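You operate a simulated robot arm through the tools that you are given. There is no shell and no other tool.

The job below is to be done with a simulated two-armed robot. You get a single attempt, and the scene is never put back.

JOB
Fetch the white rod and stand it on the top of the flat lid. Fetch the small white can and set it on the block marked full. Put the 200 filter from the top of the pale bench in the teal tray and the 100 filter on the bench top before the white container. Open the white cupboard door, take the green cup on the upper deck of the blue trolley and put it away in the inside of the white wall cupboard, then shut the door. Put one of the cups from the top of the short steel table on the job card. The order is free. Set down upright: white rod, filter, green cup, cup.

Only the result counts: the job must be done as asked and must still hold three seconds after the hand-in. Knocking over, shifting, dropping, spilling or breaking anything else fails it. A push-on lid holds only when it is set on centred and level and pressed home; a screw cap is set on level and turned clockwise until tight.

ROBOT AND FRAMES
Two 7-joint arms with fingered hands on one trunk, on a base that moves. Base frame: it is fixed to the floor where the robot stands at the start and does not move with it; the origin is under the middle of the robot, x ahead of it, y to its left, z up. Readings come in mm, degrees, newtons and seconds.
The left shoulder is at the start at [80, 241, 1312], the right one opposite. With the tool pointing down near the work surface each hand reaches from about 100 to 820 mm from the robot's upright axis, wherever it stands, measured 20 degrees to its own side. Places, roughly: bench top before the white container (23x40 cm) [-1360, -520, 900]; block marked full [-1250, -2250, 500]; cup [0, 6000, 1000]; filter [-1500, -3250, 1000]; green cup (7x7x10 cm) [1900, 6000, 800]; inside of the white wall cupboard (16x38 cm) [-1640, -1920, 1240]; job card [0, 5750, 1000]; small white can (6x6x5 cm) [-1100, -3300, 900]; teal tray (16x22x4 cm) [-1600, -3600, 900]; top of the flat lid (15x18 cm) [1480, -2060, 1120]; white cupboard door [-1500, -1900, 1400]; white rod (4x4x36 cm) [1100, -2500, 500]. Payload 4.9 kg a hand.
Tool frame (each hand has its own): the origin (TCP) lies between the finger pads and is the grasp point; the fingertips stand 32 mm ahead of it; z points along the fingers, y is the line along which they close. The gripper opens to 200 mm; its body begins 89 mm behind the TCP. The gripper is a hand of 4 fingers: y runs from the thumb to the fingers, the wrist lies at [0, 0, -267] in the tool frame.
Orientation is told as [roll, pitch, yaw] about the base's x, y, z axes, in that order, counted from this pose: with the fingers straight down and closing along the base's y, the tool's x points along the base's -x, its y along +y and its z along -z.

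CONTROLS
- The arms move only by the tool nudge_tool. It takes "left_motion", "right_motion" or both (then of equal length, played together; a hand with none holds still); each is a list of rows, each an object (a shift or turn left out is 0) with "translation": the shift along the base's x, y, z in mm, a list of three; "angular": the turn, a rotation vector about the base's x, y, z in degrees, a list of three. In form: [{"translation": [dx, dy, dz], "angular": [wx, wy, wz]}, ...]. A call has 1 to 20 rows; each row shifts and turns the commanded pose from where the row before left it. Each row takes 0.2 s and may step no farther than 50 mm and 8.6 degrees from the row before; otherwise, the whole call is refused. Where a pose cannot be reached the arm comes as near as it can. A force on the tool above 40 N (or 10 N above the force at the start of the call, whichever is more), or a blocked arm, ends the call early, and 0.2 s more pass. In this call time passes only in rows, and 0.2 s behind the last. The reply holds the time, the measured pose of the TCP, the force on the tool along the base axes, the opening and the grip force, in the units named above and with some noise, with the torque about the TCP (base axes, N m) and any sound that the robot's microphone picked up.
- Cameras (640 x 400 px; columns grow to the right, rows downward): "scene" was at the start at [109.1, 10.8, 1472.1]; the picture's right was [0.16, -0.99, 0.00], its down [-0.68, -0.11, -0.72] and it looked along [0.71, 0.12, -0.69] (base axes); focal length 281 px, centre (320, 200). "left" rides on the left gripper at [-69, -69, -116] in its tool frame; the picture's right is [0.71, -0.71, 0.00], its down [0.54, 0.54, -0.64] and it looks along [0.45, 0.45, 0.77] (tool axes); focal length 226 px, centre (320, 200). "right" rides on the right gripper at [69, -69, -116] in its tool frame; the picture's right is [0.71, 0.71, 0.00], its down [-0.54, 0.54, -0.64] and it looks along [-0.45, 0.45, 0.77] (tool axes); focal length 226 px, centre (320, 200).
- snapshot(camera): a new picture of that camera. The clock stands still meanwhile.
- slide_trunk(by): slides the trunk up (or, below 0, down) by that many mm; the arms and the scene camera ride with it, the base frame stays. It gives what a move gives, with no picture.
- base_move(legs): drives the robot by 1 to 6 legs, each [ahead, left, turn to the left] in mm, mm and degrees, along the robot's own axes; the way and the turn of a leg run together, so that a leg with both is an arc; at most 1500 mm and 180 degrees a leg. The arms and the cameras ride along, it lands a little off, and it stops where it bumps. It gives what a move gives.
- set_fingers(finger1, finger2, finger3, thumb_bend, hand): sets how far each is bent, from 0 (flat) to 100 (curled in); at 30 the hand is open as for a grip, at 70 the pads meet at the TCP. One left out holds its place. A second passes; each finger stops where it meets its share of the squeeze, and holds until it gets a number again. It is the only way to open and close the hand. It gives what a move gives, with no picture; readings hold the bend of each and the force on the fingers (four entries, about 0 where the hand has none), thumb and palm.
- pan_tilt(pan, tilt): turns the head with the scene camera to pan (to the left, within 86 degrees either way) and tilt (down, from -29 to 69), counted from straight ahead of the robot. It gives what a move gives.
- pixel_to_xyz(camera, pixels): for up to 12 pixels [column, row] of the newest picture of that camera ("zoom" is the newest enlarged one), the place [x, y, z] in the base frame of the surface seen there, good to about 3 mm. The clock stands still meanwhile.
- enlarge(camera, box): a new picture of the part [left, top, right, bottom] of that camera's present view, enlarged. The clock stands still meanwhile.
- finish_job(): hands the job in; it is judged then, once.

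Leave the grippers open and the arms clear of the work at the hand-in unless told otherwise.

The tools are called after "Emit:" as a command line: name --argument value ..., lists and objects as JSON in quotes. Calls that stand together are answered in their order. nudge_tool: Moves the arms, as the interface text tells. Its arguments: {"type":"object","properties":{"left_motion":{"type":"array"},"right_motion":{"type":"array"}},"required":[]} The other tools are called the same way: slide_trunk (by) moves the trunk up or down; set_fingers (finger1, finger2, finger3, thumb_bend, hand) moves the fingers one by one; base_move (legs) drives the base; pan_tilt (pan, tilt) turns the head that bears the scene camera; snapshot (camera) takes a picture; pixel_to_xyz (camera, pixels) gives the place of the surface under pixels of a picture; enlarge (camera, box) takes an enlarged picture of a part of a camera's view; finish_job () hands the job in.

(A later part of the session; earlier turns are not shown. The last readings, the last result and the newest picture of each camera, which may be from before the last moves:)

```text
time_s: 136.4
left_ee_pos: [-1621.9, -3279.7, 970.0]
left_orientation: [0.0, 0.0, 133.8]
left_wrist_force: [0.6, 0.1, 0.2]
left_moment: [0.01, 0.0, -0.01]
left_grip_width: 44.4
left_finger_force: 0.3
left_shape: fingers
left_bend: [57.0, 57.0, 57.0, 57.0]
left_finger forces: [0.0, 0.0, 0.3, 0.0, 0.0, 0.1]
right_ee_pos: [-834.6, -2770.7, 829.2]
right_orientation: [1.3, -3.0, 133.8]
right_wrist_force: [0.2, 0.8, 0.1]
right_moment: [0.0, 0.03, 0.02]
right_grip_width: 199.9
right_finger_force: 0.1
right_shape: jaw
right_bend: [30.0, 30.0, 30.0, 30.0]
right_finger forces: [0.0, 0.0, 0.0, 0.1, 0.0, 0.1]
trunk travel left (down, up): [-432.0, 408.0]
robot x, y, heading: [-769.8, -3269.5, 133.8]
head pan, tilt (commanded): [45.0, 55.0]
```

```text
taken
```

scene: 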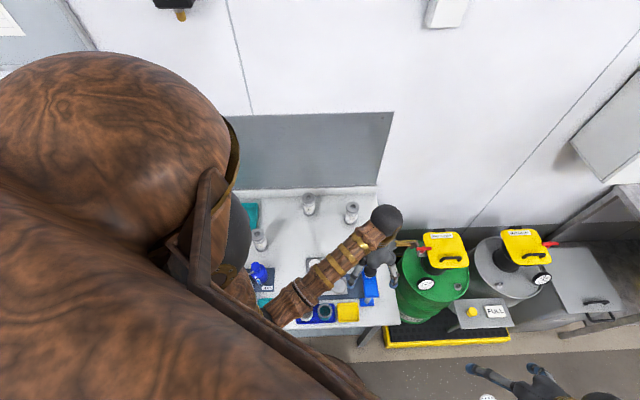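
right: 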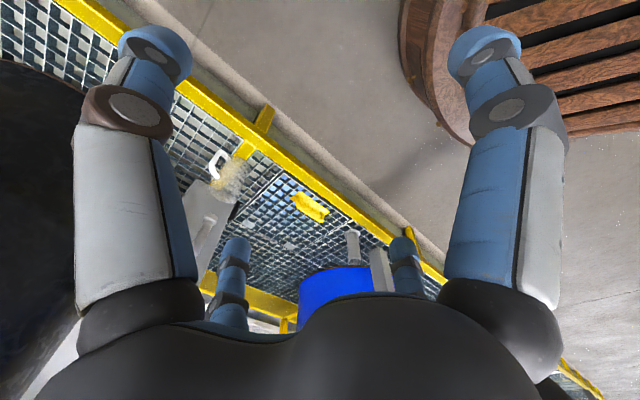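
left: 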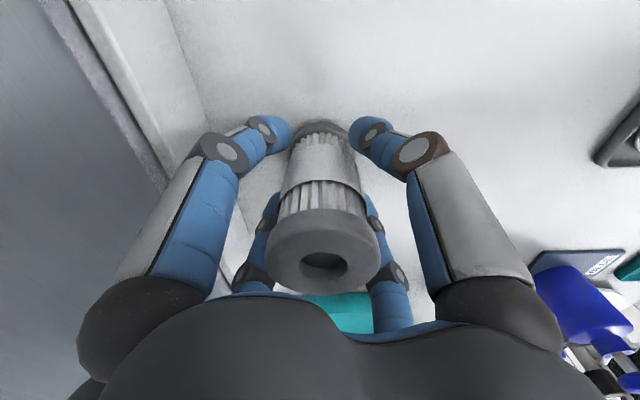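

Just touching at bend 57. I squeeze a bit more.

Emit:
set_fingers --hand "left" --finger1 66 --finger2 66 --finger3 66 --thumb_bend 66

Emit:
nudge_tool --left_motion '[{"translation": [0, 0, 4]}, {"translation": [0, 0, 8]}, {"translation": [0, 0, 8]}, {}]'

Emit:
snapshot --camera "left"

```text
time_s: 137.4
left_ee_pos: [-1621.7, -3279.0, 971.6]
left_orientation: [0.1, 0.0, 133.7]
left_wrist_force: [0.1, 0.7, 2.2]
left_moment: [-0.02, 0.03, 0.04]
left_grip_width: 35.4
left_finger_force: 17.9
left_shape: fingers
left_bend: [60.0, 59.0, 60.0, 61.0]
left_finger forces: [8.0, 9.1, 8.1, 0.1, 11.3, 0.0]
right_ee_pos: [-834.1, -2771.2, 830.6]
right_orientation: [1.3, -3.1, 134.0]
right_wrist_force: [0.7, 0.4, -0.3]
right_moment: [0.0, -0.04, 0.0]
right_grip_width: 199.8
right_finger_force: 0.1
right_shape: jaw
right_bend: [30.0, 30.0, 30.0, 30.0]
right_finger forces: [0.1, 0.1, 0.0, 0.1, 0.1, 0.0]
trunk travel left (down, up): [-432.0, 408.0]
robot x, y, heading: [-771.2, -3271.7, 134.0]
head pan, tilt (commanded): [45.0, 55.0]
```

```text
time_s: 138.4
left_ee_pos: [-1624.1, -3281.2, 989.5]
left_orientation: [0.1, 0.1, 133.7]
left_wrist_force: [0.3, -0.1, -1.0]
left_moment: [0.01, 0.01, 0.01]
left_grip_width: 35.6
left_finger_force: 17.7
left_shape: fingers
left_bend: [60.0, 59.0, 60.0, 61.0]
left_finger forces: [7.7, 8.8, 7.9, 0.0, 11.0, 0.0]
right_ee_pos: [-834.8, -2770.9, 829.4]
right_orientation: [1.2, -3.1, 133.9]
right_wrist_force: [-0.7, 0.0, 0.3]
right_moment: [0.03, 0.01, 0.0]
right_grip_width: 200.0
right_finger_force: 0.0
right_shape: jaw
right_bend: [30.0, 30.0, 30.0, 30.0]
right_finger forces: [0.0, 0.0, 0.0, 0.0, 0.0, 0.0]
trunk travel left (down, up): [-432.0, 408.0]
robot x, y, heading: [-772.4, -3271.2, 133.5]
head pan, tilt (commanded): [45.0, 55.0]
```

```text
taken
```

left: 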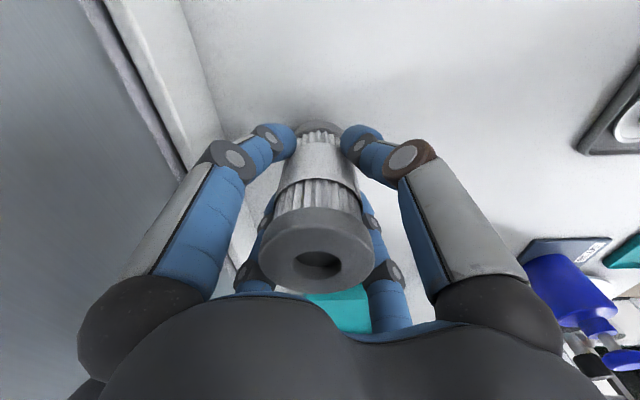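

The filter is held evenly and lifts with the hand. I raise it by trunk and look at the teal tray.

Emit:
slide_trunk --by 85

Emit:
snapshot --camera "left"

Emit:
pan_tilt --pan 60 --tilt 45

Emit:
snapshot --camera "scene"

```text
time_s: 139.6
left_ee_pos: [-1623.4, -3281.7, 1073.6]
left_orientation: [0.1, 0.0, 133.7]
left_wrist_force: [-0.6, -1.0, -1.3]
left_moment: [-0.01, -0.01, 0.03]
left_grip_width: 35.4
left_finger_force: 18.0
left_shape: fingers
left_bend: [60.0, 59.0, 60.0, 61.0]
left_finger forces: [7.6, 8.8, 7.9, 0.0, 11.0, 0.0]
right_ee_pos: [-835.1, -2771.6, 914.5]
right_orientation: [1.2, -3.1, 133.7]
right_wrist_force: [-0.5, 0.4, 0.1]
right_moment: [0.04, 0.03, 0.03]
right_grip_width: 199.9
right_finger_force: 0.1
right_shape: jaw
right_bend: [30.0, 30.0, 30.0, 30.0]
right_finger forces: [0.1, 0.1, 0.0, 0.0, 0.1, 0.0]
trunk travel left (down, up): [-517.0, 323.0]
robot x, y, heading: [-771.8, -3272.1, 133.8]
head pan, tilt (commanded): [45.0, 55.0]
```

```text
taken
```

left: 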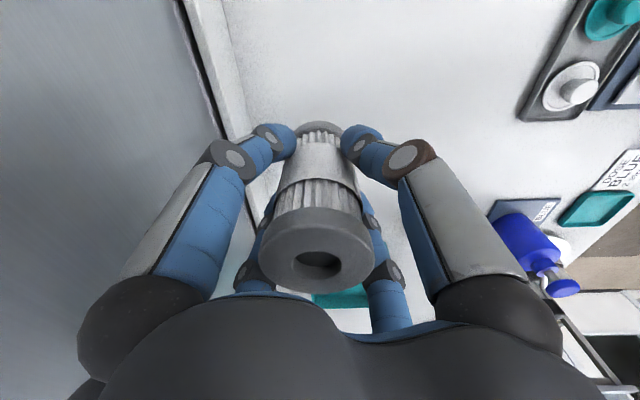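

```text
time_s: 140.3
left_ee_pos: [-1624.1, -3280.4, 1074.9]
left_orientation: [0.1, 0.0, 133.7]
left_wrist_force: [-0.1, -0.7, -1.1]
left_moment: [-0.03, -0.01, 0.0]
left_grip_width: 35.4
left_finger_force: 17.4
left_shape: fingers
left_bend: [60.0, 59.0, 60.0, 61.0]
left_finger forces: [7.6, 8.8, 7.9, 0.1, 11.0, 0.0]
right_ee_pos: [-833.3, -2770.9, 914.6]
right_orientation: [1.1, -3.1, 133.9]
right_wrist_force: [0.7, -0.2, -0.6]
right_moment: [0.01, -0.05, -0.03]
right_grip_width: 199.9
right_finger_force: 0.1
right_shape: jaw
right_bend: [30.0, 30.0, 30.0, 30.0]
right_finger forces: [0.1, 0.1, 0.1, 0.1, 0.0, 0.0]
trunk travel left (down, up): [-517.0, 323.0]
robot x, y, heading: [-770.7, -3269.1, 133.8]
head pan, tilt (commanded): [60.0, 45.0]
```

```text
taken
```

scene: 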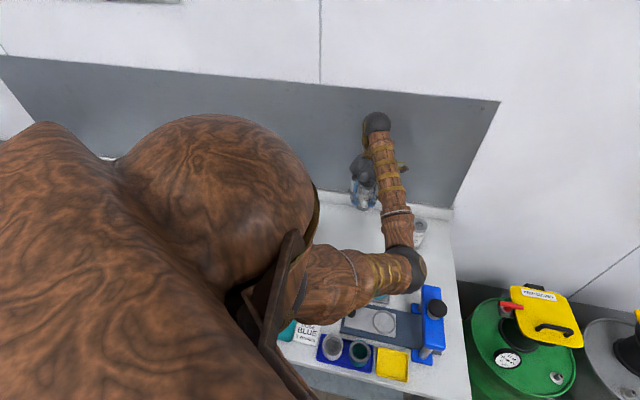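

I check the elbow's height above the bench things before driving sideways.

Emit:
pixel_to_xyz --camera "scene" --pixels '[[408, 265], [330, 270], [345, 295], [375, 125], [432, 308], [385, 200]]'

Emit:
pixel_to_xyz --camera "left" --pixels '[[340, 298], [322, 302], [365, 295], [525, 235], [565, 285], [247, 125]]'

```text
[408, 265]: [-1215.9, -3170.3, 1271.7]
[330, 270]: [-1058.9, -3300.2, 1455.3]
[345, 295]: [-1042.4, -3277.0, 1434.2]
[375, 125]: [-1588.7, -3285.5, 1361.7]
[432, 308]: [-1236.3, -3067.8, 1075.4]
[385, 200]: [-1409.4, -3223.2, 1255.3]
```

```text
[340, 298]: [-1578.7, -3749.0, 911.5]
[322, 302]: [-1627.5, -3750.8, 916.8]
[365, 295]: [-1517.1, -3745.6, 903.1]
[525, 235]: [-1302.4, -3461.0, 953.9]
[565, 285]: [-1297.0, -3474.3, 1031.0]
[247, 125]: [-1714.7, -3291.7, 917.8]
```

Elbow bottom is about 1200 now, fine. I drive so that the hand shifts about 335 mm toward -y to the tray, arm posture kept.

Emit:
base_move --legs '[[-256, 217, 0]]'

Emit:
snapshot --camera "left"

Emit:
snapshot --camera "scene"

```text
time_s: 142.5
left_ee_pos: [-1604.0, -3616.5, 1075.5]
left_orientation: [0.2, 0.0, 134.0]
left_wrist_force: [-0.2, 0.7, -1.1]
left_moment: [-0.01, 0.03, -0.01]
left_grip_width: 35.4
left_finger_force: 17.7
left_shape: fingers
left_bend: [60.0, 59.0, 60.0, 62.0]
left_finger forces: [7.7, 8.7, 7.9, 0.0, 11.2, 0.1]
right_ee_pos: [-817.4, -3103.3, 913.7]
right_orientation: [1.3, -3.1, 134.1]
right_wrist_force: [0.4, 0.4, 0.7]
right_moment: [0.03, 0.02, 0.02]
right_grip_width: 200.2
right_finger_force: 0.2
right_shape: jaw
right_bend: [30.0, 30.0, 30.0, 30.0]
right_finger forces: [0.0, 0.0, 0.1, 0.0, 0.0, 0.1]
trunk travel left (down, up): [-517.0, 323.0]
robot x, y, heading: [-751.2, -3601.2, 134.1]
head pan, tilt (commanded): [60.0, 45.0]
```

```text
taken
```

left: 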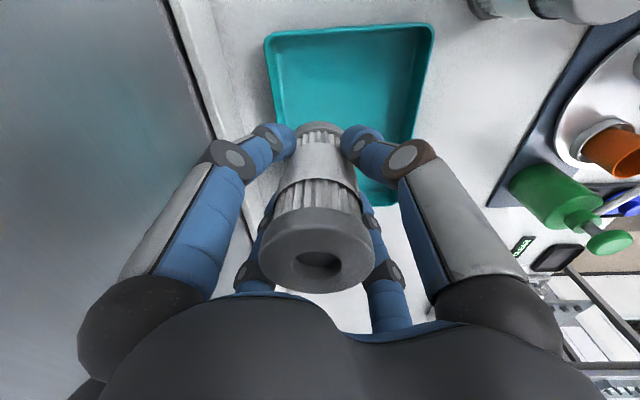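

```text
taken
```

scene: 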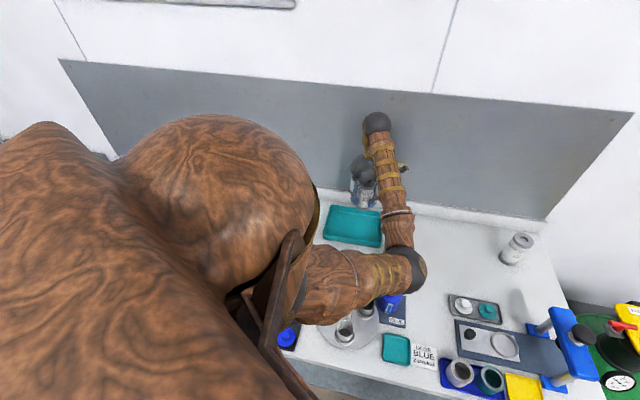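

Now I measure the tray corners and floor.

Emit:
pixel_to_xyz --camera "left" --pixels '[[272, 40], [427, 30], [288, 75], [395, 70], [395, 120], [390, 195], [350, 90], [320, 60], [410, 130], [380, 175]]'

Emit:
pixel_to_xyz --camera "scene" --pixels '[[332, 208], [380, 213], [325, 240], [380, 245], [350, 225]]'

```text
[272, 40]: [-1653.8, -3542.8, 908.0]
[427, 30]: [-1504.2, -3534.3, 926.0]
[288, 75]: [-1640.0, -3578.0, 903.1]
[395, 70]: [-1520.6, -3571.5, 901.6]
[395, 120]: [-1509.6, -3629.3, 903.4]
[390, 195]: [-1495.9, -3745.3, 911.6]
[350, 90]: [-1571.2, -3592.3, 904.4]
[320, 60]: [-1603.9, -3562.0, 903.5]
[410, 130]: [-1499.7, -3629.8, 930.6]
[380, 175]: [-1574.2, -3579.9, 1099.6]
```

```text
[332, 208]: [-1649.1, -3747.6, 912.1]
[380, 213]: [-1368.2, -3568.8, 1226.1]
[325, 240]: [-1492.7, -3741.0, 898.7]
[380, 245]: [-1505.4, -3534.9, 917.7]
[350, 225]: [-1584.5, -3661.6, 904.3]
```

Tray spans x -1655…-1500, y -3748…-3535; floor z ≈ 903. I centre the hand over it and lower by trunk to just above the floor.

Emit:
nudge_tool --left_motion '[{"translation": [13, -12, 0]}, {"translation": [13, -12, 0]}, {}]'

Emit:
slide_trunk --by -88

Emit:
snapshot --camera "left"

```text
time_s: 143.3
left_ee_pos: [-1577.2, -3641.9, 1075.9]
left_orientation: [0.1, 0.0, 134.1]
left_wrist_force: [0.7, 0.1, -1.2]
left_moment: [0.01, 0.01, -0.01]
left_grip_width: 35.5
left_finger_force: 17.8
left_shape: fingers
left_bend: [60.0, 59.0, 60.0, 62.0]
left_finger forces: [7.7, 8.9, 7.9, 0.0, 11.1, 0.0]
right_ee_pos: [-818.7, -3105.3, 915.2]
right_orientation: [1.2, -3.0, 134.0]
right_wrist_force: [-0.1, -0.7, -1.4]
right_moment: [0.03, 0.02, 0.0]
right_grip_width: 199.9
right_finger_force: 0.0
right_shape: jaw
right_bend: [30.0, 30.0, 30.0, 30.0]
right_finger forces: [0.0, 0.0, 0.0, 0.0, 0.0, 0.0]
trunk travel left (down, up): [-517.0, 323.0]
robot x, y, heading: [-753.6, -3602.8, 133.8]
head pan, tilt (commanded): [60.0, 45.0]
```

```text
time_s: 144.6
left_ee_pos: [-1578.0, -3641.1, 987.6]
left_orientation: [0.1, 0.0, 134.0]
left_wrist_force: [-0.6, 0.5, -0.9]
left_moment: [0.02, 0.03, 0.02]
left_grip_width: 35.5
left_finger_force: 17.1
left_shape: fingers
left_bend: [60.0, 59.0, 60.0, 62.0]
left_finger forces: [7.6, 8.8, 7.9, 0.1, 11.1, 0.0]
right_ee_pos: [-818.1, -3104.2, 826.2]
right_orientation: [1.2, -3.2, 134.1]
right_wrist_force: [0.1, 1.2, -0.4]
right_moment: [0.01, 0.03, 0.02]
right_grip_width: 199.7
right_finger_force: 0.0
right_shape: jaw
right_bend: [30.0, 30.0, 30.0, 30.0]
right_finger forces: [0.0, 0.1, 0.0, 0.0, 0.0, 0.1]
trunk travel left (down, up): [-429.0, 411.0]
robot x, y, heading: [-755.9, -3606.1, 134.1]
head pan, tilt (commanded): [60.0, 45.0]
```

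```text
taken
```

left: 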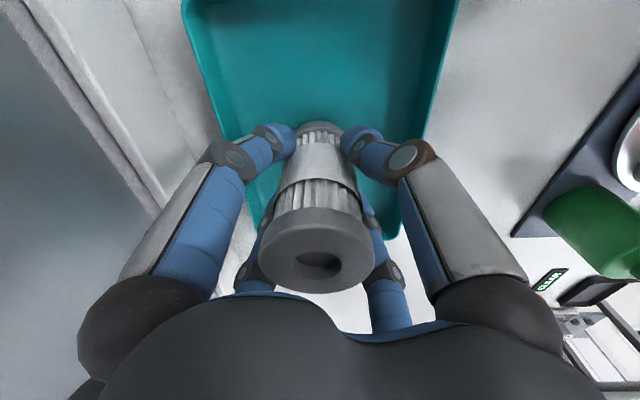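

About 13 mm remain. I lower gently and watch the force.

Emit:
nudge_tool --left_motion '[{"translation": [0, 0, -4]}, {"translation": [0, 0, -4]}, {"translation": [0, 0, -3]}, {}]'

Emit:
nudge_tool --left_motion '[{"translation": [0, 0, -2]}, {}]'

```text
time_s: 145.6
left_ee_pos: [-1577.2, -3642.6, 977.6]
left_orientation: [0.0, 0.0, 134.1]
left_wrist_force: [0.5, 0.8, -1.5]
left_moment: [0.01, 0.03, 0.01]
left_grip_width: 35.4
left_finger_force: 17.9
left_shape: fingers
left_bend: [60.0, 59.0, 60.0, 62.0]
left_finger forces: [7.6, 8.8, 7.8, 0.1, 11.0, 0.1]
right_ee_pos: [-817.7, -3105.6, 826.0]
right_orientation: [1.3, -2.9, 134.1]
right_wrist_force: [0.8, 0.8, -1.2]
right_moment: [0.02, -0.01, 0.01]
right_grip_width: 200.1
right_finger_force: 0.0
right_shape: jaw
right_bend: [30.0, 30.0, 30.0, 30.0]
right_finger forces: [0.1, 0.0, 0.0, 0.1, 0.0, 0.0]
trunk travel left (down, up): [-429.0, 411.0]
robot x, y, heading: [-750.3, -3603.1, 133.9]
head pan, tilt (commanded): [60.0, 45.0]
```

```text
time_s: 146.2
left_ee_pos: [-1577.3, -3641.2, 975.3]
left_orientation: [0.1, 0.0, 134.0]
left_wrist_force: [1.2, 0.1, -1.2]
left_moment: [0.01, 0.03, 0.02]
left_grip_width: 35.4
left_finger_force: 17.7
left_shape: fingers
left_bend: [60.0, 59.0, 60.0, 62.0]
left_finger forces: [7.7, 8.8, 7.9, 0.0, 11.0, 0.1]
right_ee_pos: [-818.1, -3104.8, 825.2]
right_orientation: [1.3, -3.1, 134.0]
right_wrist_force: [-0.1, 0.9, 0.8]
right_moment: [0.01, -0.04, -0.01]
right_grip_width: 200.1
right_finger_force: 0.1
right_shape: jaw
right_bend: [30.0, 30.0, 30.0, 30.0]
right_finger forces: [0.1, 0.1, 0.1, 0.1, 0.0, 0.1]
trunk travel left (down, up): [-429.0, 411.0]
robot x, y, heading: [-754.3, -3605.8, 134.1]
head pan, tilt (commanded): [60.0, 45.0]
```

No contact yet; I continue in 1.5 mm steps.

Emit:
nudge_tool --left_motion '[{"translation": [0, 0, -1.5]}, {}]'

Emit:
nudge_tool --left_motion '[{"translation": [0, 0, -1.5]}, {}]'

```text
time_s: 146.8
left_ee_pos: [-1576.5, -3641.4, 974.0]
left_orientation: [0.1, 0.0, 134.0]
left_wrist_force: [-0.2, 0.3, 2.9]
left_moment: [-0.03, 0.06, 0.03]
left_grip_width: 35.3
left_finger_force: 18.2
left_shape: fingers
left_bend: [60.0, 59.0, 60.0, 62.0]
left_finger forces: [7.9, 8.9, 8.1, 0.0, 11.2, 0.0]
right_ee_pos: [-817.8, -3105.8, 827.3]
right_orientation: [1.3, -3.1, 134.1]
right_wrist_force: [0.8, -0.6, -1.1]
right_moment: [0.0, 0.02, -0.02]
right_grip_width: 200.0
right_finger_force: 0.1
right_shape: jaw
right_bend: [30.0, 30.0, 30.0, 30.0]
right_finger forces: [0.0, 0.1, 0.1, 0.0, 0.0, 0.1]
trunk travel left (down, up): [-429.0, 411.0]
robot x, y, heading: [-748.6, -3600.1, 134.2]
head pan, tilt (commanded): [60.0, 45.0]
```

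```text
time_s: 147.4
left_ee_pos: [-1576.7, -3640.5, 974.3]
left_orientation: [0.2, -0.1, 134.0]
left_wrist_force: [-1.7, -1.9, 12.4]
left_moment: [-0.08, 0.13, 0.0]
left_grip_width: 35.4
left_finger_force: 19.3
left_shape: fingers
left_bend: [60.0, 59.0, 60.0, 62.0]
left_finger forces: [8.3, 10.6, 8.7, 0.0, 11.3, 0.1]
right_ee_pos: [-817.1, -3106.1, 826.1]
right_orientation: [1.4, -3.2, 134.0]
right_wrist_force: [0.6, -0.5, -0.5]
right_moment: [-0.03, 0.03, -0.01]
right_grip_width: 199.9
right_finger_force: 0.0
right_shape: jaw
right_bend: [30.0, 30.0, 30.0, 30.0]
right_finger forces: [0.0, 0.0, 0.1, 0.0, 0.0, 0.0]
trunk travel left (down, up): [-429.0, 411.0]
robot x, y, heading: [-752.9, -3602.9, 134.0]
head pan, tilt (commanded): [60.0, 45.0]
```

Contact (12 N). I ease up 1.5 mm and open the fingers evenly in two steps.

Emit:
nudge_tool --left_motion '[{"translation": [0, 0, 1.5]}, {}]'

Emit:
set_fingers --hand "left" --finger1 55 --finger2 55 --finger3 55 --thumb_bend 55

Emit:
set_fingers --hand "left" --finger1 43 --finger2 43 --finger3 43 --thumb_bend 43

Emit:
snapshot --camera "left"

```text
time_s: 148.0
left_ee_pos: [-1576.5, -3641.5, 975.5]
left_orientation: [0.1, 0.0, 134.0]
left_wrist_force: [-1.1, -0.5, 6.6]
left_moment: [-0.11, 0.05, 0.01]
left_grip_width: 35.5
left_finger_force: 18.9
left_shape: fingers
left_bend: [60.0, 59.0, 60.0, 62.0]
left_finger forces: [8.1, 10.1, 8.5, 0.1, 11.3, 0.0]
right_ee_pos: [-817.8, -3104.7, 825.7]
right_orientation: [1.4, -3.1, 134.0]
right_wrist_force: [0.2, 0.1, 0.9]
right_moment: [-0.02, -0.01, 0.03]
right_grip_width: 200.0
right_finger_force: 0.0
right_shape: jaw
right_bend: [30.0, 30.0, 30.0, 30.0]
right_finger forces: [0.0, 0.0, 0.0, 0.1, 0.0, 0.0]
trunk travel left (down, up): [-429.0, 411.0]
robot x, y, heading: [-750.7, -3604.3, 134.0]
head pan, tilt (commanded): [60.0, 45.0]
```

```text
time_s: 149.0
left_ee_pos: [-1577.6, -3640.7, 973.1]
left_orientation: [0.0, 0.1, 134.0]
left_wrist_force: [-0.7, 0.2, -0.3]
left_moment: [-0.04, 0.0, -0.03]
left_grip_width: 51.1
left_finger_force: 0.0
left_shape: fingers
left_bend: [55.0, 55.0, 55.0, 55.0]
left_finger forces: [0.0, 0.1, 0.0, 0.0, 0.0, 0.0]
right_ee_pos: [-817.8, -3106.6, 826.6]
right_orientation: [1.1, -3.1, 134.0]
right_wrist_force: [0.3, -0.6, -0.2]
right_moment: [0.01, -0.01, -0.01]
right_grip_width: 200.0
right_finger_force: 0.1
right_shape: jaw
right_bend: [30.0, 30.0, 30.0, 30.0]
right_finger forces: [0.1, 0.0, 0.0, 0.0, 0.0, 0.0]
trunk travel left (down, up): [-429.0, 411.0]
robot x, y, heading: [-753.9, -3601.8, 134.1]
head pan, tilt (commanded): [60.0, 45.0]
```

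```text
time_s: 150.0
left_ee_pos: [-1577.4, -3640.9, 973.2]
left_orientation: [0.1, 0.1, 134.0]
left_wrist_force: [0.6, -0.3, -0.2]
left_moment: [-0.03, 0.01, -0.05]
left_grip_width: 94.2
left_finger_force: 0.1
left_shape: fingers
left_bend: [43.0, 43.0, 43.0, 43.0]
left_finger forces: [0.1, 0.0, 0.0, 0.0, 0.1, 0.1]
right_ee_pos: [-817.6, -3105.0, 826.7]
right_orientation: [1.1, -3.1, 134.1]
right_wrist_force: [-0.5, 0.2, 0.7]
right_moment: [0.03, 0.02, -0.01]
right_grip_width: 200.1
right_finger_force: 0.0
right_shape: jaw
right_bend: [30.0, 30.0, 30.0, 30.0]
right_finger forces: [0.0, 0.0, 0.0, 0.1, 0.1, 0.1]
trunk travel left (down, up): [-429.0, 411.0]
robot x, y, heading: [-752.3, -3604.1, 134.3]
head pan, tilt (commanded): [60.0, 45.0]
```

```text
taken
```

left: 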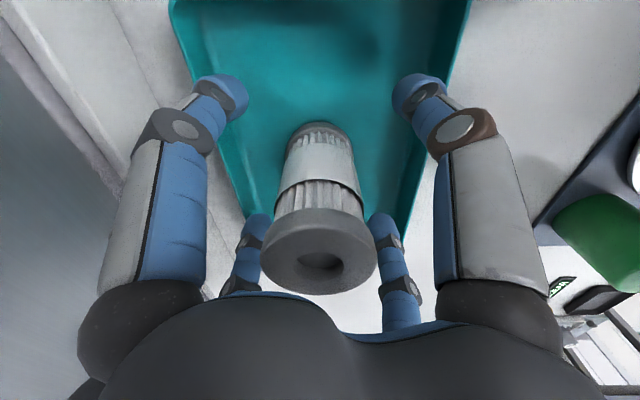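

The 200 filter stands in the tray. I raise the trunk 350 mm and then retract the hand over the bench to the can side.

Emit:
slide_trunk --by 350

Emit:
snapshot --camera "left"

Emit:
nudge_tool --left_motion '[{"translation": [36, 23, -14]}, {"translation": [36, 23, -14]}, {"translation": [36, 23, -14]}, {"translation": [36, 23, -14]}, {"translation": [36, 23, -14]}, {"translation": [36, 23, -14]}, {"translation": [36, 23, -14]}, {"translation": [36, 23, -14]}, {"translation": [36, 23, -14]}, {"translation": [36, 23, -14]}]'

```text
time_s: 153.4
left_ee_pos: [-1578.0, -3642.3, 1324.8]
left_orientation: [0.1, 0.0, 134.1]
left_wrist_force: [-0.3, 0.9, -0.2]
left_moment: [0.01, -0.02, -0.02]
left_grip_width: 94.5
left_finger_force: 0.1
left_shape: fingers
left_bend: [43.0, 43.0, 43.0, 43.0]
left_finger forces: [0.1, 0.1, 0.0, 0.0, 0.1, 0.0]
right_ee_pos: [-817.9, -3105.6, 1175.8]
right_orientation: [1.2, -3.0, 134.1]
right_wrist_force: [0.7, -0.1, 0.0]
right_moment: [0.02, 0.01, 0.0]
right_grip_width: 200.1
right_finger_force: 0.1
right_shape: jaw
right_bend: [30.0, 30.0, 30.0, 30.0]
right_finger forces: [0.0, 0.0, 0.1, 0.1, 0.0, 0.1]
trunk travel left (down, up): [-779.0, 61.0]
robot x, y, heading: [-753.8, -3602.1, 134.1]
head pan, tilt (commanded): [60.0, 45.0]
```

```text
taken
```

left: 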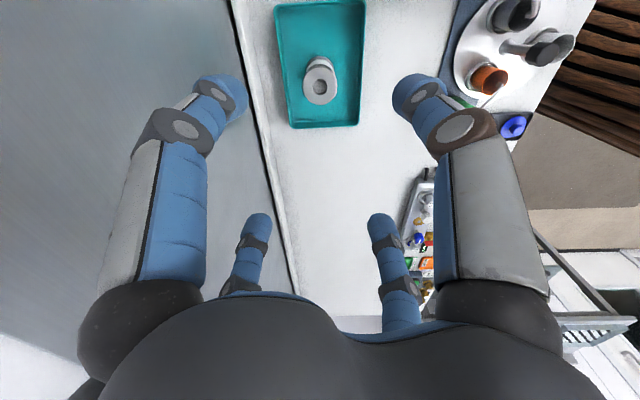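

```text
time_s: 155.6
left_ee_pos: [-1215.4, -3412.7, 1182.4]
left_orientation: [0.2, 0.0, 134.0]
left_wrist_force: [1.3, -0.2, -0.6]
left_moment: [0.01, 0.02, 0.01]
left_grip_width: 94.4
left_finger_force: 0.1
left_shape: fingers
left_bend: [43.0, 43.0, 43.0, 43.0]
left_finger forces: [0.0, 0.0, 0.0, 0.0, 0.0, 0.1]
right_ee_pos: [-816.5, -3105.1, 1176.1]
right_orientation: [1.3, -3.2, 134.1]
right_wrist_force: [0.1, -0.8, -0.6]
right_moment: [-0.01, 0.05, -0.01]
right_grip_width: 199.8
right_finger_force: 0.1
right_shape: jaw
right_bend: [30.0, 30.0, 30.0, 30.0]
right_finger forces: [0.0, 0.1, 0.0, 0.0, 0.1, 0.0]
trunk travel left (down, up): [-779.0, 61.0]
robot x, y, heading: [-753.4, -3607.0, 133.9]
head pan, tilt (commanded): [60.0, 45.0]
```

Now I drive so that the hand comes above the white can.

Emit:
base_move --legs '[[41, -119, 0]]'

Emit:
slide_trunk --by -100

Emit:
snapshot --camera "left"

```text
time_s: 156.8
left_ee_pos: [-1166.6, -3309.4, 1183.0]
left_orientation: [-0.1, -0.2, 134.0]
left_wrist_force: [-0.1, -0.4, -0.4]
left_moment: [0.07, -0.02, -0.01]
left_grip_width: 94.2
left_finger_force: 0.2
left_shape: fingers
left_bend: [43.0, 43.0, 43.0, 43.0]
left_finger forces: [0.1, 0.0, 0.0, 0.0, 0.0, 0.0]
right_ee_pos: [-765.7, -3001.8, 1178.6]
right_orientation: [1.0, -3.2, 134.1]
right_wrist_force: [-0.4, -0.5, 0.5]
right_moment: [0.05, -0.03, -0.02]
right_grip_width: 199.9
right_finger_force: 0.0
right_shape: jaw
right_bend: [30.0, 30.0, 30.0, 30.0]
right_finger forces: [0.0, 0.0, 0.0, 0.0, 0.0, 0.1]
trunk travel left (down, up): [-779.0, 61.0]
robot x, y, heading: [-695.0, -3494.8, 134.0]
head pan, tilt (commanded): [60.0, 45.0]
```

```text
time_s: 158.2
left_ee_pos: [-1163.9, -3305.7, 1082.1]
left_orientation: [0.2, 0.0, 133.9]
left_wrist_force: [0.6, 0.1, 1.0]
left_moment: [0.0, -0.01, -0.01]
left_grip_width: 94.2
left_finger_force: 0.0
left_shape: fingers
left_bend: [43.0, 43.0, 43.0, 43.0]
left_finger forces: [0.1, 0.0, 0.0, 0.1, 0.0, 0.0]
right_ee_pos: [-764.3, -2997.0, 1076.9]
right_orientation: [1.3, -3.1, 134.0]
right_wrist_force: [0.2, 0.8, 0.2]
right_moment: [0.02, -0.01, 0.0]
right_grip_width: 199.9
right_finger_force: 0.0
right_shape: jaw
right_bend: [30.0, 30.0, 30.0, 30.0]
right_finger forces: [0.0, 0.1, 0.1, 0.0, 0.0, 0.0]
trunk travel left (down, up): [-679.0, 161.0]
robot x, y, heading: [-699.7, -3496.8, 133.8]
head pan, tilt (commanded): [60.0, 45.0]
```

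```text
taken
```

left: 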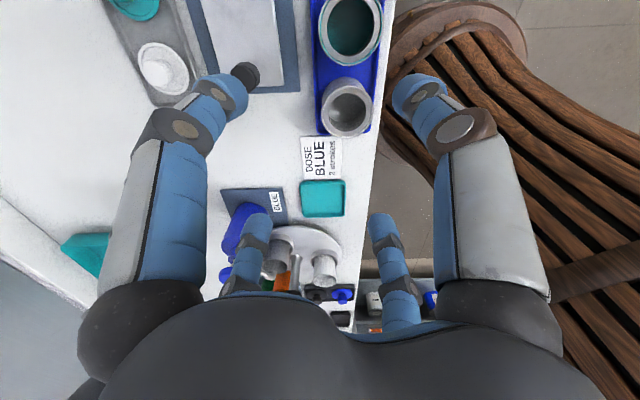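

The white can shows at (347,107), the teal one at (348,28). I measure their rims.

Emit:
enlarge --camera "left" --box '[280, 0, 400, 150]'

Emit:
pixel_to_xyz --camera "left" --pixels '[[323, 105], [369, 105], [347, 81], [347, 133], [330, 86], [364, 126], [322, 28], [380, 28], [350, 60], [350, 2], [245, 75], [215, 90]]'

```text
2.67 times, centred on (340, 75) of left
```

zoom: 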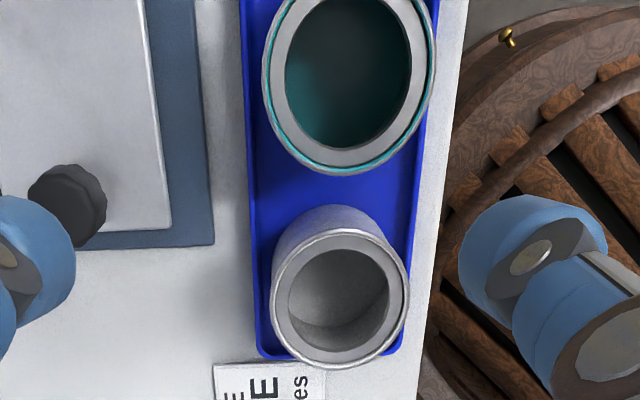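

```text
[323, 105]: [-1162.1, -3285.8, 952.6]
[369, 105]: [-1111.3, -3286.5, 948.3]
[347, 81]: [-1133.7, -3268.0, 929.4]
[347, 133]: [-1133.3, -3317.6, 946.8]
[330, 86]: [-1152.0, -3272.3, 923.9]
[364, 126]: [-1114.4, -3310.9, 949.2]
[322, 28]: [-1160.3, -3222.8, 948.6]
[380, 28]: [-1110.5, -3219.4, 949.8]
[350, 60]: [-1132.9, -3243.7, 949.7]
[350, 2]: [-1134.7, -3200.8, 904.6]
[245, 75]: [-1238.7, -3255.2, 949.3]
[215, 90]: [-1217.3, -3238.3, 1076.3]
```

I take the rim points on the enlarged picture.

Emit:
pixel_to_xyz --camera "zoom" --pixels '[[276, 298], [405, 298], [341, 236], [341, 362], [296, 254], [388, 254], [296, 345], [388, 345], [270, 85], [428, 85], [345, 165]]'

```text
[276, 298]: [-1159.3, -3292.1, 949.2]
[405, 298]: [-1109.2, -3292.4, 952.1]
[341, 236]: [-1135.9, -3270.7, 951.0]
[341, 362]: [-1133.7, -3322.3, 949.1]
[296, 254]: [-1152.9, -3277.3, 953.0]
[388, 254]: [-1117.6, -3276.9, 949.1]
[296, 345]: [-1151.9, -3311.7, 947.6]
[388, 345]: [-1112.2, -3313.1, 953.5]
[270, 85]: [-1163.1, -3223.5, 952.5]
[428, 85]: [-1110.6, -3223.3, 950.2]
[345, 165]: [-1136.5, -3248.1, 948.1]
```

White can centre (-1134.5, -3296.5), rim z 950, radius ≈ 26; teal can 74 mm away. I centre the hand and lower by trunk in two steps.

Emit:
nudge_tool --left_motion '[{"translation": [15, 5, 0]}, {"translation": [14.5, 4.2, 0]}, {}]'

Emit:
slide_trunk --by -95

Emit:
snapshot --camera "left"

```text
time_s: 159.0
left_ee_pos: [-1133.7, -3297.6, 1081.8]
left_orientation: [0.2, 0.0, 134.0]
left_wrist_force: [-0.5, 0.5, -0.2]
left_moment: [0.02, -0.03, 0.01]
left_grip_width: 94.3
left_finger_force: 0.0
left_shape: fingers
left_bend: [43.0, 43.0, 43.0, 43.0]
left_finger forces: [0.0, 0.1, 0.0, 0.1, 0.0, 0.1]
right_ee_pos: [-763.8, -2997.2, 1076.5]
right_orientation: [1.3, -3.1, 134.0]
right_wrist_force: [-0.6, 0.6, 0.1]
right_moment: [0.02, -0.01, -0.01]
right_grip_width: 199.9
right_finger_force: 0.0
right_shape: jaw
right_bend: [30.0, 30.0, 30.0, 30.0]
right_finger forces: [0.1, 0.0, 0.0, 0.0, 0.1, 0.1]
trunk travel left (down, up): [-679.0, 161.0]
robot x, y, heading: [-700.8, -3492.0, 133.6]
head pan, tilt (commanded): [60.0, 45.0]
```

```text
time_s: 160.3
left_ee_pos: [-1133.3, -3295.9, 987.1]
left_orientation: [0.2, -0.1, 133.9]
left_wrist_force: [0.0, -0.2, -0.5]
left_moment: [0.01, -0.02, 0.01]
left_grip_width: 94.3
left_finger_force: 0.0
left_shape: fingers
left_bend: [43.0, 43.0, 43.0, 43.0]
left_finger forces: [0.1, 0.1, 0.0, 0.1, 0.0, 0.0]
right_ee_pos: [-762.9, -2997.3, 982.8]
right_orientation: [1.3, -3.1, 133.9]
right_wrist_force: [0.3, 0.3, 0.9]
right_moment: [0.01, 0.0, 0.01]
right_grip_width: 199.8
right_finger_force: 0.1
right_shape: jaw
right_bend: [30.0, 30.0, 30.0, 30.0]
right_finger forces: [0.1, 0.0, 0.0, 0.0, 0.1, 0.0]
trunk travel left (down, up): [-584.0, 256.0]
robot x, y, heading: [-699.6, -3496.9, 134.0]
head pan, tilt (commanded): [60.0, 45.0]
```

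```text
taken
```

left: 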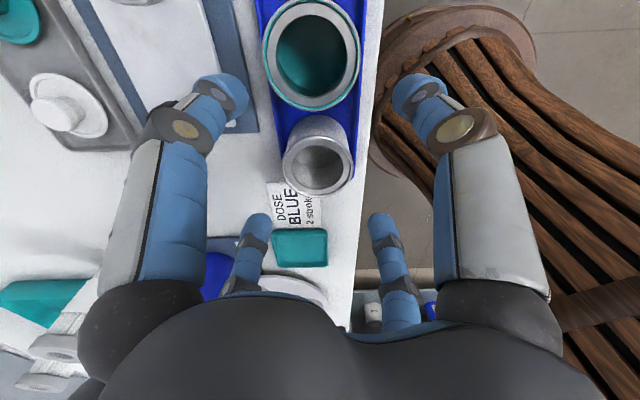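

All fingers have clearance. I lower 42 mm more.

Emit:
slide_trunk --by -42

Emit:
snapshot --camera "left"

Emit:
pixel_to_xyz --camera "left" --pixels '[[245, 90], [400, 90], [258, 215], [380, 215]]'

```text
time_s: 161.1
left_ee_pos: [-1131.2, -3297.2, 947.6]
left_orientation: [0.2, -0.2, 134.0]
left_wrist_force: [0.7, -1.1, 14.7]
left_moment: [0.94, 0.87, -0.02]
left_grip_width: 95.7
left_finger_force: 7.4
left_shape: fingers
left_bend: [42.0, 43.0, 43.0, 43.0]
left_finger forces: [15.1, 0.0, 0.1, 0.0, 0.1, 0.1]
right_ee_pos: [-761.3, -2997.0, 940.7]
right_orientation: [1.3, -3.2, 134.0]
right_wrist_force: [0.3, 0.2, 0.6]
right_moment: [0.04, 0.0, -0.02]
right_grip_width: 199.9
right_finger_force: 0.0
right_shape: jaw
right_bend: [30.0, 30.0, 30.0, 30.0]
right_finger forces: [0.0, 0.1, 0.1, 0.0, 0.0, 0.0]
trunk travel left (down, up): [-542.0, 298.0]
robot x, y, heading: [-699.8, -3494.8, 134.1]
head pan, tilt (commanded): [60.0, 45.0]
```

```text
taken
```

left: 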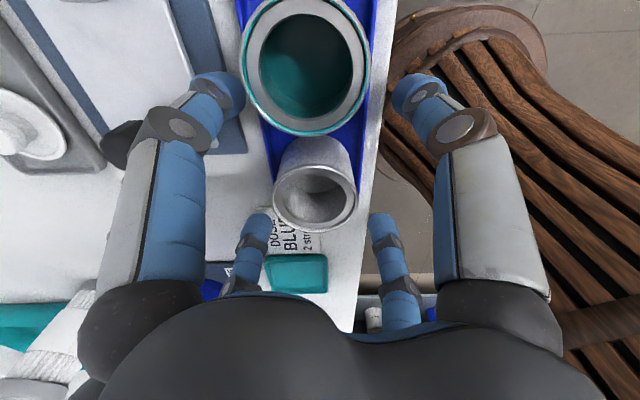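

```text
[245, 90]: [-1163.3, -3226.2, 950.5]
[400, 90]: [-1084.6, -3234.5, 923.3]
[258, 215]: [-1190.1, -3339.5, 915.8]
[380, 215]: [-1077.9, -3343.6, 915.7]
```

Finger 1 touches something low (15 N), probably the blue tray's rim. I raise 14 mm at once, narrow the fingers to bend 50, then check.

Emit:
slide_trunk --by 14

Emit:
set_fingers --hand "left" --finger1 50 --finger2 50 --finger3 50 --thumb_bend 50

Emit:
snapshot --camera "left"

```text
time_s: 161.7
left_ee_pos: [-1131.7, -3296.2, 959.2]
left_orientation: [0.3, 0.1, 133.9]
left_wrist_force: [-0.4, 0.2, 0.7]
left_moment: [0.0, 0.0, -0.02]
left_grip_width: 94.8
left_finger_force: 0.1
left_shape: fingers
left_bend: [43.0, 43.0, 43.0, 43.0]
left_finger forces: [0.0, 0.0, 0.0, 0.0, 0.0, 0.0]
right_ee_pos: [-762.7, -2996.8, 953.7]
right_orientation: [1.3, -3.2, 134.1]
right_wrist_force: [0.5, -0.3, 0.1]
right_moment: [0.01, 0.03, 0.01]
right_grip_width: 199.9
right_finger_force: 0.0
right_shape: jaw
right_bend: [30.0, 30.0, 30.0, 30.0]
right_finger forces: [0.0, 0.0, 0.1, 0.1, 0.0, 0.0]
trunk travel left (down, up): [-556.0, 284.0]
robot x, y, heading: [-697.0, -3495.2, 134.0]
head pan, tilt (commanded): [60.0, 45.0]
```

```text
time_s: 162.7
left_ee_pos: [-1132.6, -3296.3, 958.4]
left_orientation: [0.3, 0.1, 133.9]
left_wrist_force: [0.3, 0.8, -1.4]
left_moment: [-0.03, 0.01, 0.01]
left_grip_width: 69.5
left_finger_force: 0.1
left_shape: fingers
left_bend: [50.0, 50.0, 50.0, 50.0]
left_finger forces: [0.0, 0.1, 0.0, 0.0, 0.0, 0.0]
right_ee_pos: [-762.9, -2996.2, 952.9]
right_orientation: [1.4, -3.1, 134.0]
right_wrist_force: [0.2, 0.0, 0.5]
right_moment: [0.01, -0.01, 0.02]
right_grip_width: 200.0
right_finger_force: 0.0
right_shape: jaw
right_bend: [30.0, 30.0, 30.0, 30.0]
right_finger forces: [0.0, 0.0, 0.0, 0.1, 0.0, 0.0]
trunk travel left (down, up): [-556.0, 284.0]
robot x, y, heading: [-699.6, -3495.6, 133.9]
head pan, tilt (commanded): [60.0, 45.0]
```

```text
taken
```

left: 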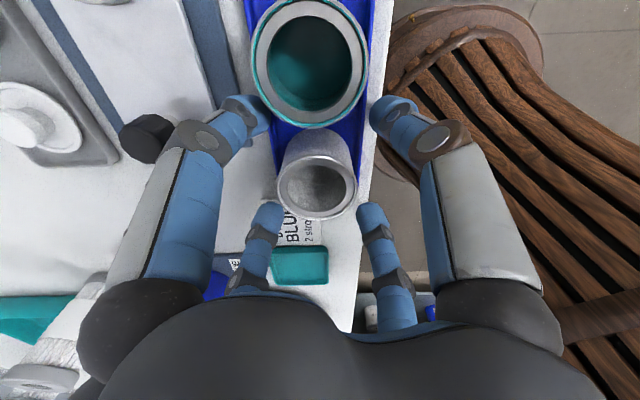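

I check that the teal can and the black-knobbed piece did not move.

Emit:
pixel_to_xyz --camera "left" --pixels '[[145, 135], [258, 60], [362, 60], [308, 118], [312, 7], [282, 185], [352, 185], [317, 213]]'

Emit:
enlarge --camera "left" --box '[180, 60, 420, 260]'

```text
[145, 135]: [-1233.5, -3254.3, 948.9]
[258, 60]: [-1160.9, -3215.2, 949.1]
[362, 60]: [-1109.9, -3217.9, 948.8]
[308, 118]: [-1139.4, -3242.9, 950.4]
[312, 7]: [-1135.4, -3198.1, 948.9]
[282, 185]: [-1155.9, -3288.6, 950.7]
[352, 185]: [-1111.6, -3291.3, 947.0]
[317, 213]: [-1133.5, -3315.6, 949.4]
```

```text
2.00 times, centred on (300, 160) of left
```

zoom: 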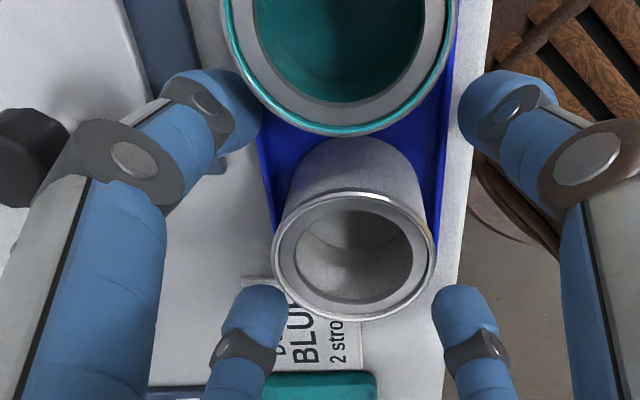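

Nothing has moved. I check the tip heights at the present bend.

Emit:
pixel_to_xyz --camera "zoom" --pixels '[[262, 292], [450, 292], [235, 90], [475, 100], [262, 180], [345, 330]]'

```text
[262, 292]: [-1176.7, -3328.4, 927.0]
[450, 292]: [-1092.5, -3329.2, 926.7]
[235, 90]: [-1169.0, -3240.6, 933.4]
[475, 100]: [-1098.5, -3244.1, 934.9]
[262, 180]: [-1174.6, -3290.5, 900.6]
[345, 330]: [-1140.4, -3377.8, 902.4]
```

Tips end about 38 mm below the TCP. I lower 5 mm and close gently on the can.

Emit:
slide_trunk --by -5

Emit:
set_fingers --hand "left" --finger1 57 --finger2 57 --finger3 57 --thumb_bend 57

Emit:
snapshot --camera "left"

```text
time_s: 163.3
left_ee_pos: [-1133.1, -3295.9, 953.5]
left_orientation: [0.2, 0.0, 134.0]
left_wrist_force: [1.2, -0.3, 0.2]
left_moment: [-0.01, -0.01, 0.0]
left_grip_width: 69.3
left_finger_force: 0.1
left_shape: fingers
left_bend: [50.0, 50.0, 50.0, 50.0]
left_finger forces: [0.1, 0.0, 0.0, 0.0, 0.1, 0.1]
right_ee_pos: [-763.7, -2995.7, 948.6]
right_orientation: [1.3, -3.2, 134.0]
right_wrist_force: [-0.8, -0.5, -0.2]
right_moment: [0.0, -0.02, 0.0]
right_grip_width: 200.1
right_finger_force: 0.1
right_shape: jaw
right_bend: [30.0, 30.0, 30.0, 30.0]
right_finger forces: [0.1, 0.1, 0.1, 0.0, 0.0, 0.0]
trunk travel left (down, up): [-551.0, 289.0]
robot x, y, heading: [-698.7, -3494.9, 133.7]
head pan, tilt (commanded): [60.0, 45.0]
```

```text
time_s: 164.3
left_ee_pos: [-1132.3, -3297.4, 953.4]
left_orientation: [0.3, 0.0, 134.0]
left_wrist_force: [-4.1, -2.5, 4.9]
left_moment: [-0.11, 0.22, 0.09]
left_grip_width: 59.6
left_finger_force: 6.5
left_shape: fingers
left_bend: [53.0, 54.0, 54.0, 55.0]
left_finger forces: [4.8, 3.1, 2.0, 0.0, 2.4, 0.1]
right_ee_pos: [-763.3, -2996.8, 948.4]
right_orientation: [1.3, -3.1, 133.9]
right_wrist_force: [0.1, 0.3, -0.6]
right_moment: [0.0, 0.02, 0.0]
right_grip_width: 200.2
right_finger_force: 0.1
right_shape: jaw
right_bend: [30.0, 30.0, 30.0, 30.0]
right_finger forces: [0.0, 0.1, 0.0, 0.1, 0.0, 0.0]
trunk travel left (down, up): [-551.0, 289.0]
robot x, y, heading: [-695.8, -3493.6, 133.9]
head pan, tilt (commanded): [60.0, 45.0]
```

```text
taken
```

left: 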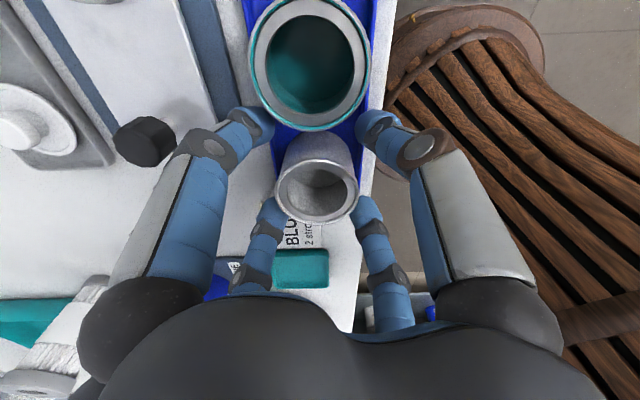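

All four fingers touch. I firm the grip, then lift.

Emit:
set_fingers --hand "left" --finger1 62 --finger2 62 --finger3 62 --thumb_bend 62

Emit:
slide_trunk --by 25

Emit:
snapshot --camera "left"

```text
time_s: 165.3
left_ee_pos: [-1131.6, -3296.8, 954.1]
left_orientation: [0.2, 0.0, 133.9]
left_wrist_force: [5.5, -5.6, 1.4]
left_moment: [-0.35, -0.35, -0.32]
left_grip_width: 58.6
left_finger_force: 18.4
left_shape: fingers
left_bend: [54.0, 54.0, 56.0, 57.0]
left_finger forces: [7.8, 7.5, 7.5, 0.1, 14.1, 0.0]
right_ee_pos: [-762.3, -2997.1, 949.4]
right_orientation: [1.4, -3.2, 134.0]
right_wrist_force: [0.5, -0.1, -0.8]
right_moment: [-0.01, -0.04, 0.01]
right_grip_width: 199.8
right_finger_force: 0.1
right_shape: jaw
right_bend: [30.0, 30.0, 30.0, 30.0]
right_finger forces: [0.1, 0.1, 0.1, 0.0, 0.0, 0.0]
trunk travel left (down, up): [-551.0, 289.0]
robot x, y, heading: [-697.1, -3492.9, 133.9]
head pan, tilt (commanded): [60.0, 45.0]
```

```text
time_s: 166.0
left_ee_pos: [-1132.2, -3295.4, 978.4]
left_orientation: [0.2, 0.0, 133.9]
left_wrist_force: [-1.1, -1.9, 0.7]
left_moment: [-0.04, 0.01, 0.02]
left_grip_width: 33.8
left_finger_force: 3.2
left_shape: fingers
left_bend: [59.0, 58.0, 60.0, 61.0]
left_finger forces: [0.7, 1.9, 0.9, 0.1, 1.8, 0.0]
right_ee_pos: [-763.5, -2996.5, 973.7]
right_orientation: [1.3, -3.1, 134.0]
right_wrist_force: [-0.5, -0.3, 0.7]
right_moment: [0.01, 0.01, -0.02]
right_grip_width: 200.3
right_finger_force: 0.1
right_shape: jaw
right_bend: [30.0, 30.0, 30.0, 30.0]
right_finger forces: [0.0, 0.0, 0.1, 0.0, 0.0, 0.0]
trunk travel left (down, up): [-576.0, 264.0]
robot x, y, heading: [-699.9, -3494.8, 133.7]
head pan, tilt (commanded): [60.0, 45.0]
```

```text
taken
```

left: 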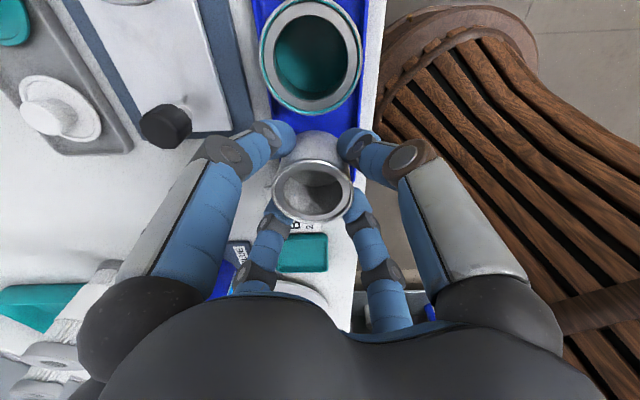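

The fingers closed further and force fell; the can may have slipped. I measure its rim height now.

Emit:
enlarge --camera "left" --box '[220, 90, 420, 250]'

Emit:
pixel_to_xyz --camera "left" --pixels '[[275, 190], [350, 190], [312, 163], [312, 218], [318, 140], [290, 125], [350, 140]]'

```text
2.50 times, centred on (320, 170) of left
```

zoom: 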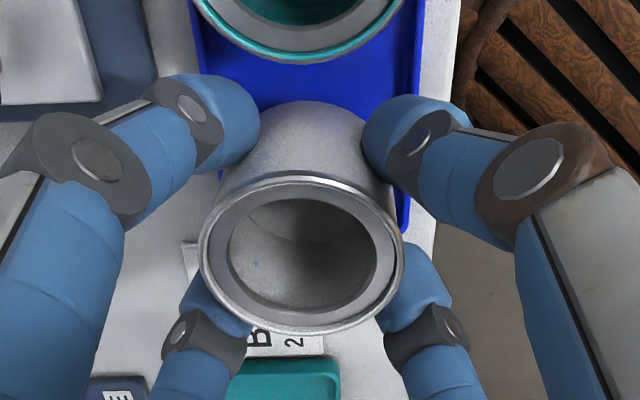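

```text
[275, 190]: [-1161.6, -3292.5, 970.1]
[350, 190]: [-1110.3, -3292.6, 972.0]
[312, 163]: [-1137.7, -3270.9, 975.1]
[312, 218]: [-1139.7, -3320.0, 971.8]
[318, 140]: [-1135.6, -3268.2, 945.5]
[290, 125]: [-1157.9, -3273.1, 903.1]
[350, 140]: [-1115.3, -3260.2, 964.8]
```

The can did rise (rim 972), but the fingertips seem to have slid to its lower edge. I set it back down, open, and re-grip higher.

Emit:
slide_trunk --by -22

Emit:
set_fingers --hand "left" --finger1 51 --finger2 51 --finger3 51 --thumb_bend 51

Emit:
snapshot --camera "left"

Emit:
enlarge --camera "left" --box '[220, 90, 420, 250]'

```text
time_s: 166.7
left_ee_pos: [-1133.0, -3296.5, 957.4]
left_orientation: [0.1, -0.1, 134.0]
left_wrist_force: [0.8, -0.1, -0.8]
left_moment: [-0.03, -0.01, 0.0]
left_grip_width: 33.9
left_finger_force: 3.2
left_shape: fingers
left_bend: [59.0, 58.0, 60.0, 61.0]
left_finger forces: [0.9, 2.3, 1.1, 0.0, 1.9, 0.1]
right_ee_pos: [-763.1, -2996.9, 950.8]
right_orientation: [1.3, -3.1, 134.0]
right_wrist_force: [0.7, 0.5, -0.1]
right_moment: [0.02, 0.01, -0.01]
right_grip_width: 199.9
right_finger_force: 0.0
right_shape: jaw
right_bend: [30.0, 30.0, 30.0, 30.0]
right_finger forces: [0.0, 0.1, 0.0, 0.1, 0.0, 0.0]
trunk travel left (down, up): [-554.0, 286.0]
robot x, y, heading: [-694.0, -3493.3, 133.9]
head pan, tilt (commanded): [60.0, 45.0]
```

```text
time_s: 167.7
left_ee_pos: [-1132.1, -3296.8, 956.9]
left_orientation: [0.2, 0.0, 134.0]
left_wrist_force: [-0.4, 0.3, -0.4]
left_moment: [0.07, 0.02, 0.02]
left_grip_width: 65.3
left_finger_force: 0.1
left_shape: fingers
left_bend: [51.0, 51.0, 51.0, 51.0]
left_finger forces: [0.0, 0.0, 0.0, 0.0, 0.0, 0.1]
right_ee_pos: [-763.5, -2995.9, 951.3]
right_orientation: [1.2, -3.2, 134.0]
right_wrist_force: [1.0, -0.8, 0.5]
right_moment: [-0.01, -0.03, 0.01]
right_grip_width: 200.2
right_finger_force: 0.0
right_shape: jaw
right_bend: [30.0, 30.0, 30.0, 30.0]
right_finger forces: [0.0, 0.0, 0.0, 0.1, 0.1, 0.1]
trunk travel left (down, up): [-554.0, 286.0]
robot x, y, heading: [-698.8, -3494.5, 133.8]
head pan, tilt (commanded): [60.0, 45.0]
```

```text
taken
```

left: 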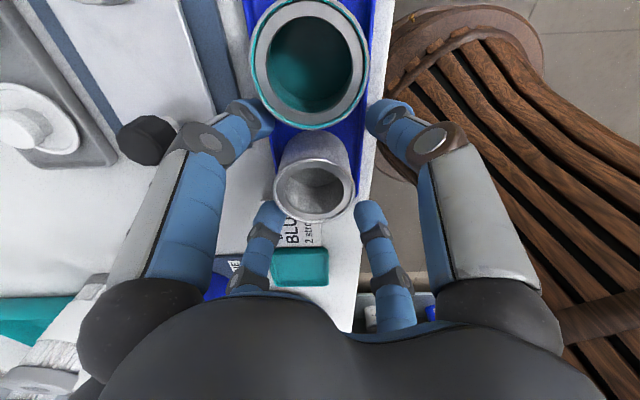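

```text
2.50 times, centred on (320, 170) of left
```

zoom: 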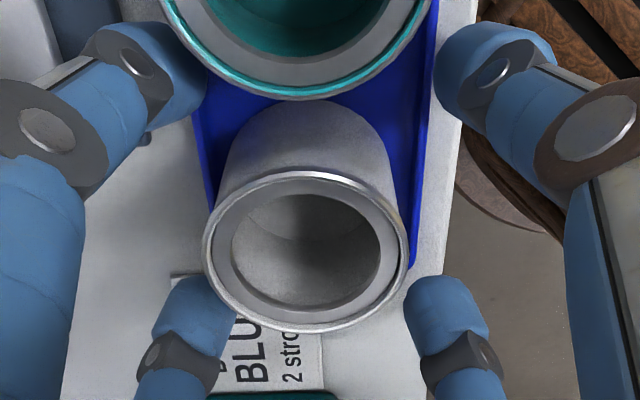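

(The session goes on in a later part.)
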